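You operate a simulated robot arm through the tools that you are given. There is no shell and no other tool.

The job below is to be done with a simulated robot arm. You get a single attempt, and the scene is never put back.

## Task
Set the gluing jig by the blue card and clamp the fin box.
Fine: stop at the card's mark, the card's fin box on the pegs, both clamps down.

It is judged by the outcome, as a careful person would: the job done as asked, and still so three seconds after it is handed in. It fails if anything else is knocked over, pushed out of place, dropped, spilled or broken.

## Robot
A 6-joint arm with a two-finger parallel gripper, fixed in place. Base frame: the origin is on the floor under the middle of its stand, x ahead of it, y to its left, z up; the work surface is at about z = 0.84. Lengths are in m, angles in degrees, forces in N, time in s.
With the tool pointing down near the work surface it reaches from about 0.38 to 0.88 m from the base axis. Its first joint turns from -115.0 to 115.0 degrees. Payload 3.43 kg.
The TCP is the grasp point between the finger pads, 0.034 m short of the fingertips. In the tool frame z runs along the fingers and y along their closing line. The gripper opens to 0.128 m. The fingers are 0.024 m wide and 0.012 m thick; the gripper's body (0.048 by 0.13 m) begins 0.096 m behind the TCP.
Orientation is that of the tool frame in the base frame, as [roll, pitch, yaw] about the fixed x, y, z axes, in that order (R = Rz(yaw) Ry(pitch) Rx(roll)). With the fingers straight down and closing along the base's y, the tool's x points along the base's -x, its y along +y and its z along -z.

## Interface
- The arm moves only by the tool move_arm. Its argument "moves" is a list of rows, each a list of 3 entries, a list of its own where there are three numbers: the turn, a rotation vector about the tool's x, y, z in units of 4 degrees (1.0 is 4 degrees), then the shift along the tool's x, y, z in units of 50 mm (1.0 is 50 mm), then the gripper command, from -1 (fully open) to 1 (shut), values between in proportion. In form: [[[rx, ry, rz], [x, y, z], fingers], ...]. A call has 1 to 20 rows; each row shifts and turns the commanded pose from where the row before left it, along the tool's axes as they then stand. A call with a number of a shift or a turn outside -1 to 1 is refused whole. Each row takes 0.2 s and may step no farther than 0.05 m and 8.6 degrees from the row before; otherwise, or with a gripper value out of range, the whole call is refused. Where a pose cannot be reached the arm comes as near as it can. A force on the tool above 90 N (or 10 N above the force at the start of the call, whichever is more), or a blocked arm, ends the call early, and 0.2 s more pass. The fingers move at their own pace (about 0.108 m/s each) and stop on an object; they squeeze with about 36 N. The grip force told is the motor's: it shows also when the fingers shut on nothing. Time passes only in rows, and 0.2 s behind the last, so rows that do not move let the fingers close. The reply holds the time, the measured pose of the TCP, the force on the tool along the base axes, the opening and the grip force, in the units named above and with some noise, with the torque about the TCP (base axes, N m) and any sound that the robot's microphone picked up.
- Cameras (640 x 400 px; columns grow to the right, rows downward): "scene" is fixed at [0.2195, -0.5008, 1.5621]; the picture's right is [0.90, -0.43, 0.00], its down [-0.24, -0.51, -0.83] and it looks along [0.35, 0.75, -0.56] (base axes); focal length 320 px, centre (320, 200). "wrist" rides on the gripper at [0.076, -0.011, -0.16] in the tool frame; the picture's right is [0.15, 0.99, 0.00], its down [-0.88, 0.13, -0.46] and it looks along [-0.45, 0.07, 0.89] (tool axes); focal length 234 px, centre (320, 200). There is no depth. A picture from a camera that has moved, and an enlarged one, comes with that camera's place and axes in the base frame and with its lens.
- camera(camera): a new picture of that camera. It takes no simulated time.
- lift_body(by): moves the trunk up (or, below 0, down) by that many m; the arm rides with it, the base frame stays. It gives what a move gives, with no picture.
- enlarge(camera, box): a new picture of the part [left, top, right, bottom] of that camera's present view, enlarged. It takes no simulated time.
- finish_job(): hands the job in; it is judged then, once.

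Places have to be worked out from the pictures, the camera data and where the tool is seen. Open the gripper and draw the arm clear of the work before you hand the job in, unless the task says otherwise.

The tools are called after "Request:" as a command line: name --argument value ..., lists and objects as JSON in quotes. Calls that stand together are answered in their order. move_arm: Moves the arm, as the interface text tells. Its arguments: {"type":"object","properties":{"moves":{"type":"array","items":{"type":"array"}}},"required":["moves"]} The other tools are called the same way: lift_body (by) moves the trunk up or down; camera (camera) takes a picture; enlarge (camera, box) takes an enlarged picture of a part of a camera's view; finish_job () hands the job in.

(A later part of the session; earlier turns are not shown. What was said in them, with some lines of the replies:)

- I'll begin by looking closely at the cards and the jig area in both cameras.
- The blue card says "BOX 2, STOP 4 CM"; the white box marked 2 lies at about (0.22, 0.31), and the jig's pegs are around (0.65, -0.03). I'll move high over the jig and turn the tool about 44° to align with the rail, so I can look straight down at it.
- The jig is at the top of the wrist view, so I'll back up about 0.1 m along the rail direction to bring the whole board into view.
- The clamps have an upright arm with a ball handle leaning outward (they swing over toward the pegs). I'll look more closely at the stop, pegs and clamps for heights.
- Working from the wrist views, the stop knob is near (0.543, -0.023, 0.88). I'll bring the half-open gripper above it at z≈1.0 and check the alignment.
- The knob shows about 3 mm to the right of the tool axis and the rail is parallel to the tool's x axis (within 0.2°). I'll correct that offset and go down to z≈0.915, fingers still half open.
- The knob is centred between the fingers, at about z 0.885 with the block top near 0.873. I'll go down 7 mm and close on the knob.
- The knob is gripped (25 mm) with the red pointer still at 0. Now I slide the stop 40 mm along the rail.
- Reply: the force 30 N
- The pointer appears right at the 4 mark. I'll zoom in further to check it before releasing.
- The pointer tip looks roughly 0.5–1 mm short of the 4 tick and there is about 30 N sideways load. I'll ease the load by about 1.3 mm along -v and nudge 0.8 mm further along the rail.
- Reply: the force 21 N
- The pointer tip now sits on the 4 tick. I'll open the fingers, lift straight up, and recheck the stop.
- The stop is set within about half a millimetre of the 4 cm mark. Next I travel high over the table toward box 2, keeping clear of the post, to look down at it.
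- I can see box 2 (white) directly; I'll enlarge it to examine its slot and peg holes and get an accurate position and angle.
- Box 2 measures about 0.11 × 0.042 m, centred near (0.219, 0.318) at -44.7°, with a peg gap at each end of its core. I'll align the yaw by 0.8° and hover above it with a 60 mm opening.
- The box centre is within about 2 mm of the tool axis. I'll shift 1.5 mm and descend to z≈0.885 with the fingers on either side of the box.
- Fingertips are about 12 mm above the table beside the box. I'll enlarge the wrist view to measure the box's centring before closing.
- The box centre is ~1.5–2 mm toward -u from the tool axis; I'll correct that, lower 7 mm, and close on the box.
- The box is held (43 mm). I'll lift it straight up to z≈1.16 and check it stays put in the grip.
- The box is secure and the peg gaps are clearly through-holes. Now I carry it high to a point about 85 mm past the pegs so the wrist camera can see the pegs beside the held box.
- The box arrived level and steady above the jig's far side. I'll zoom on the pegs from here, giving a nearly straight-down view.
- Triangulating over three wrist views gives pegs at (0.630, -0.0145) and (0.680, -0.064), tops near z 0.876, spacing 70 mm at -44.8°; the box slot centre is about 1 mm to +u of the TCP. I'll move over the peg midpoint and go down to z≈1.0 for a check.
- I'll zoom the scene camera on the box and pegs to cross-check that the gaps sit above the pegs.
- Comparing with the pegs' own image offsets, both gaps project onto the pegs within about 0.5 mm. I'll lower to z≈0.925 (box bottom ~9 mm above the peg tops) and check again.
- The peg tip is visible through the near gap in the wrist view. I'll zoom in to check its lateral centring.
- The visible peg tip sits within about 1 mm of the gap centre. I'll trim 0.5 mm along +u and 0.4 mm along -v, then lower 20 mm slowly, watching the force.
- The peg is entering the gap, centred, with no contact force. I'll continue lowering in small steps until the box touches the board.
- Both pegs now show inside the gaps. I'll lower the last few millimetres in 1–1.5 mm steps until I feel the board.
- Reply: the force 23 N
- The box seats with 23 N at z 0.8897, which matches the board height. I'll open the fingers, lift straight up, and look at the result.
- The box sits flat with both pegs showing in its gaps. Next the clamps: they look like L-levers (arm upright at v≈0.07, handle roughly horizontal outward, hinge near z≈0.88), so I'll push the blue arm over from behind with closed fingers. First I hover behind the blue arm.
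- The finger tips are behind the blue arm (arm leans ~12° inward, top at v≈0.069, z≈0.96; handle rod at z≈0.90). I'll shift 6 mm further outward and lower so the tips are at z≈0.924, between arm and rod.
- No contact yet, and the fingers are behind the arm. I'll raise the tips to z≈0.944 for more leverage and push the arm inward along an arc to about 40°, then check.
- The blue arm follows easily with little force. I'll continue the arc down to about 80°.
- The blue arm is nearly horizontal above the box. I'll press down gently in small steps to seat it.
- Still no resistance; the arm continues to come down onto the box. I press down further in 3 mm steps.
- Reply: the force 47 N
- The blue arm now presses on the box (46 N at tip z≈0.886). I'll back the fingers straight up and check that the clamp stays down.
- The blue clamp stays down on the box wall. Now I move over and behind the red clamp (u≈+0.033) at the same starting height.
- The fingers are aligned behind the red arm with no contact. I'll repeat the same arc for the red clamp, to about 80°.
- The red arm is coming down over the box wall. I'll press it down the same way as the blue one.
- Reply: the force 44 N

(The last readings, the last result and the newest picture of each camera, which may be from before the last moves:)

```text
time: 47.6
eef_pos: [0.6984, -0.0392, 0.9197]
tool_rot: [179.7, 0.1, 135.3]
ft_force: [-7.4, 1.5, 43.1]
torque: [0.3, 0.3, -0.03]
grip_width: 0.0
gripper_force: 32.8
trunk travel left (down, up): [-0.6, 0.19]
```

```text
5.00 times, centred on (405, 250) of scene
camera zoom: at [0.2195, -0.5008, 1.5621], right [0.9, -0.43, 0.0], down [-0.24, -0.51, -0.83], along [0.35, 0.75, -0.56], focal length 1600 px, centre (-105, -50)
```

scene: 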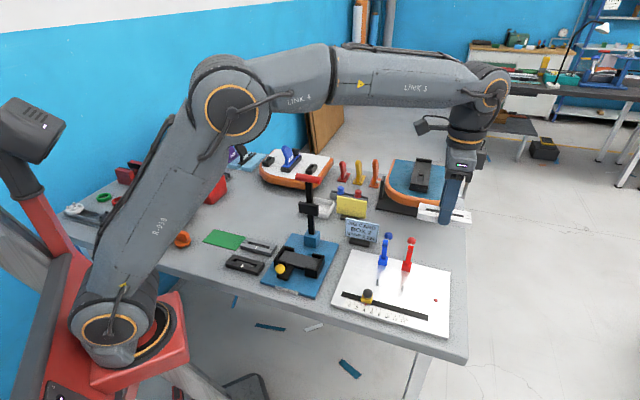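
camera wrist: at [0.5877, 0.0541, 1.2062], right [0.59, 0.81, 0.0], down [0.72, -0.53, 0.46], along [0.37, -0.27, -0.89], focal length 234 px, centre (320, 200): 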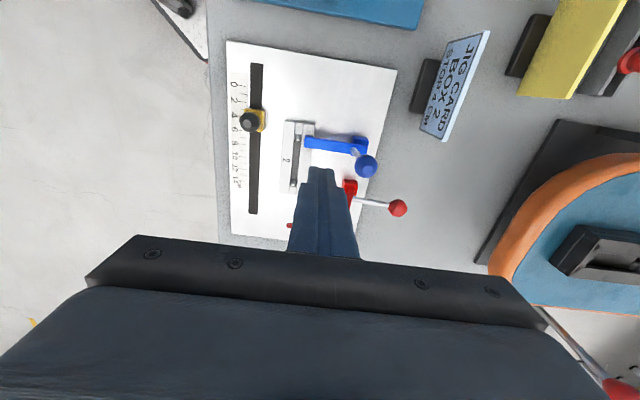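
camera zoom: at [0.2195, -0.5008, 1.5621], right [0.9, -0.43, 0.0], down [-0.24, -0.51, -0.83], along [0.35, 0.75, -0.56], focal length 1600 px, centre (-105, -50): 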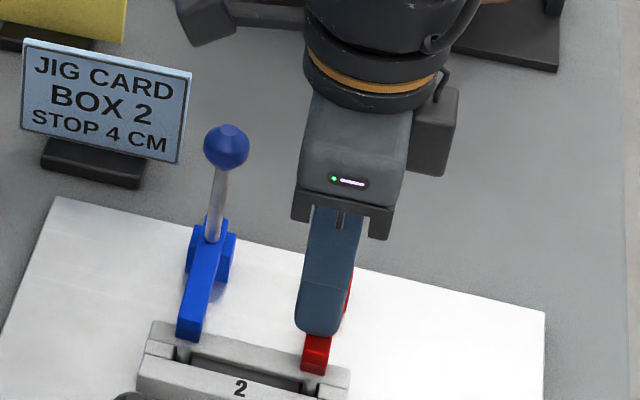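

The indicator lamp on the board turned green as the red clamp seated (43 N). I'll lift straight up and away and check that everything stays put.

Request:
move_arm --moves '[[[0, 0, 0], [0, 0, -0.1], 1], [[0, 0, 0], [0, 0, -0.3], 1], [[0, 0, 0], [0, 0, -0.6], 1], [[0, 0, 0], [0, 0, -0.8], 1], [[0, 0, 0], [0, 0, -0.8], 1], [[0, 0, 0], [0, 0, -0.8], 1], [[0, 0, 0], [0, 0, -0.8], 1], [[0, 0, 0], [0, 0, -0.6], 0], [[0, 0, 0], [0, 0, 0], -0.5]]'

Request:
enlarge --camera "scene" --box '[330, 210, 460, 340]'

Request:
enlarge --camera "scene" --box '[354, 298, 386, 318]'

Request:
camera --camera "wrist"

```text
time: 49.6
eef_pos: [0.699, -0.0396, 1.1575]
tool_rot: [180.0, 0.1, 135.2]
ft_force: [-0.3, -0.2, 0.1]
torque: [0.01, 0.01, 0.0]
grip_width: 0.0962
gripper_force: 0.0
trunk travel left (down, up): [-0.6, 0.19]
```

```text
3.08 times, centred on (395, 275) of scene
camera zoom: at [0.2195, -0.5008, 1.5621], right [0.9, -0.43, 0.0], down [-0.24, -0.51, -0.83], along [0.35, 0.75, -0.56], focal length 985 px, centre (89, -31)
```

zoom: 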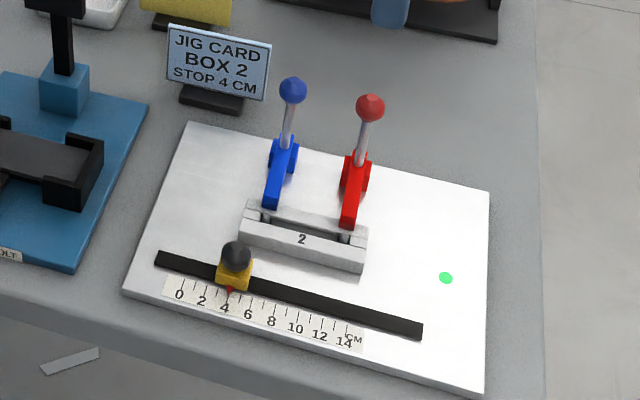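

```text
16.00 times, centred on (370, 308) of scene
camera zoom: at [0.2195, -0.5008, 1.5621], right [0.9, -0.43, 0.0], down [-0.24, -0.51, -0.83], along [0.35, 0.75, -0.56], focal length 5121 px, centre (-480, -1528)
```

zoom: 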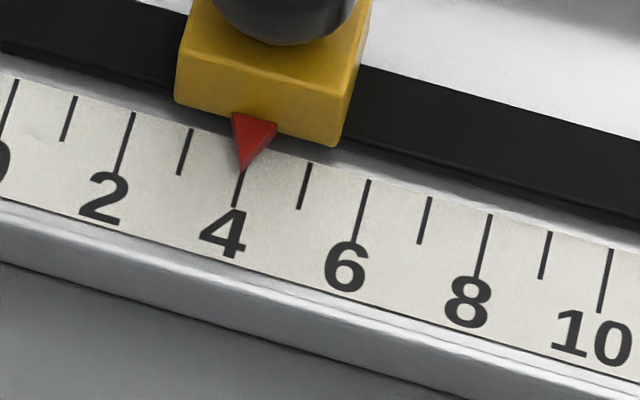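

```text
taken
camera wrist: at [0.6367, 0.0062, 1.317], right [0.59, 0.81, 0.0], down [0.72, -0.53, 0.46], along [0.37, -0.27, -0.89], focal length 234 px, centre (320, 200)
```

wrist: 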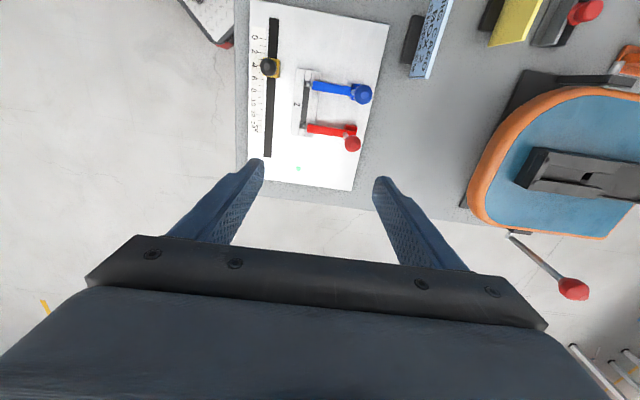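

Everything holds: stop at 4, box 2 on the pegs, both clamps down, lamp green. I'll open fully, raise a bit and draw the arm off to the side, then do a final check.

Request:
move_arm --moves '[[[0, 0, 0], [0, 0, -0.8], -1], [[0, 0, 0], [0, -0.8, -0.4], -1], [[0, 0, 0], [0, -0.9, 0], -1], [[0, 0, 0], [0, -0.9, 0], -1], [[0, 0, 0], [0, -0.9, 0], -1], [[0, 0, 0], [0, -0.6, 0], -1], [[0, 0, 0], [0, 0, 0], -1]]'

Request:
camera --camera "scene"

Request:
enlarge --camera "scene" --box '[330, 210, 460, 340]'

```text
time: 51.2
eef_pos: [0.5543, -0.1864, 1.2159]
tool_rot: [180.0, 0.1, 135.3]
ft_force: [0.3, 0.0, 0.0]
torque: [-0.02, 0.0, 0.0]
grip_width: 0.128
gripper_force: 0.1
trunk travel left (down, up): [-0.6, 0.19]
```

```text
taken
```

scene: 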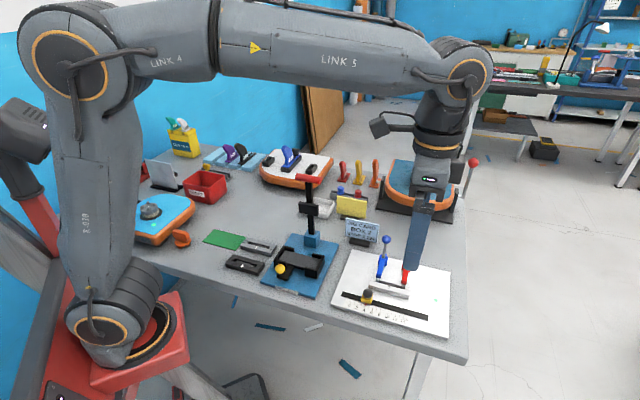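

```text
3.08 times, centred on (395, 275) of scene
camera zoom: at [0.2195, -0.5008, 1.5621], right [0.9, -0.43, 0.0], down [-0.24, -0.51, -0.83], along [0.35, 0.75, -0.56], focal length 985 px, centre (89, -31)
```

zoom: 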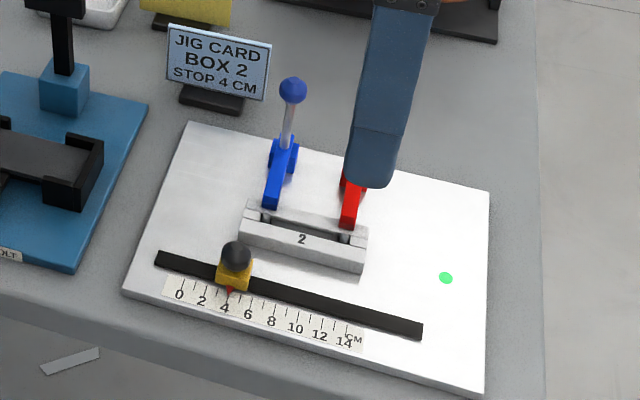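

The stop pointer is on 4 cm, box 2 sits on both pegs, both clamps are down and the lamp is still green. The gripper is open and well clear, and nothing else on the table has moved, so I hand the job in.

Request:
finish_job

```text
The job is handed in.
```

The gluing jig is set as the blue card says, and I've handed the job in.

- **Stop:** set to the 4 cm mark, with the pointer within about 0.5 mm of the tick.
- **Fin box:** box 2 (white) is seated on the pegs, and both pegs show in its gaps.
- **Clamps:** the blue and red clamps are both down on the box. The indicator dot on the board turned from red to green when the second one seated, and it stayed green.

In the last pictures nothing else on the table looked moved or knocked over. The gripper is open and the arm is drawn up clear of the jig.
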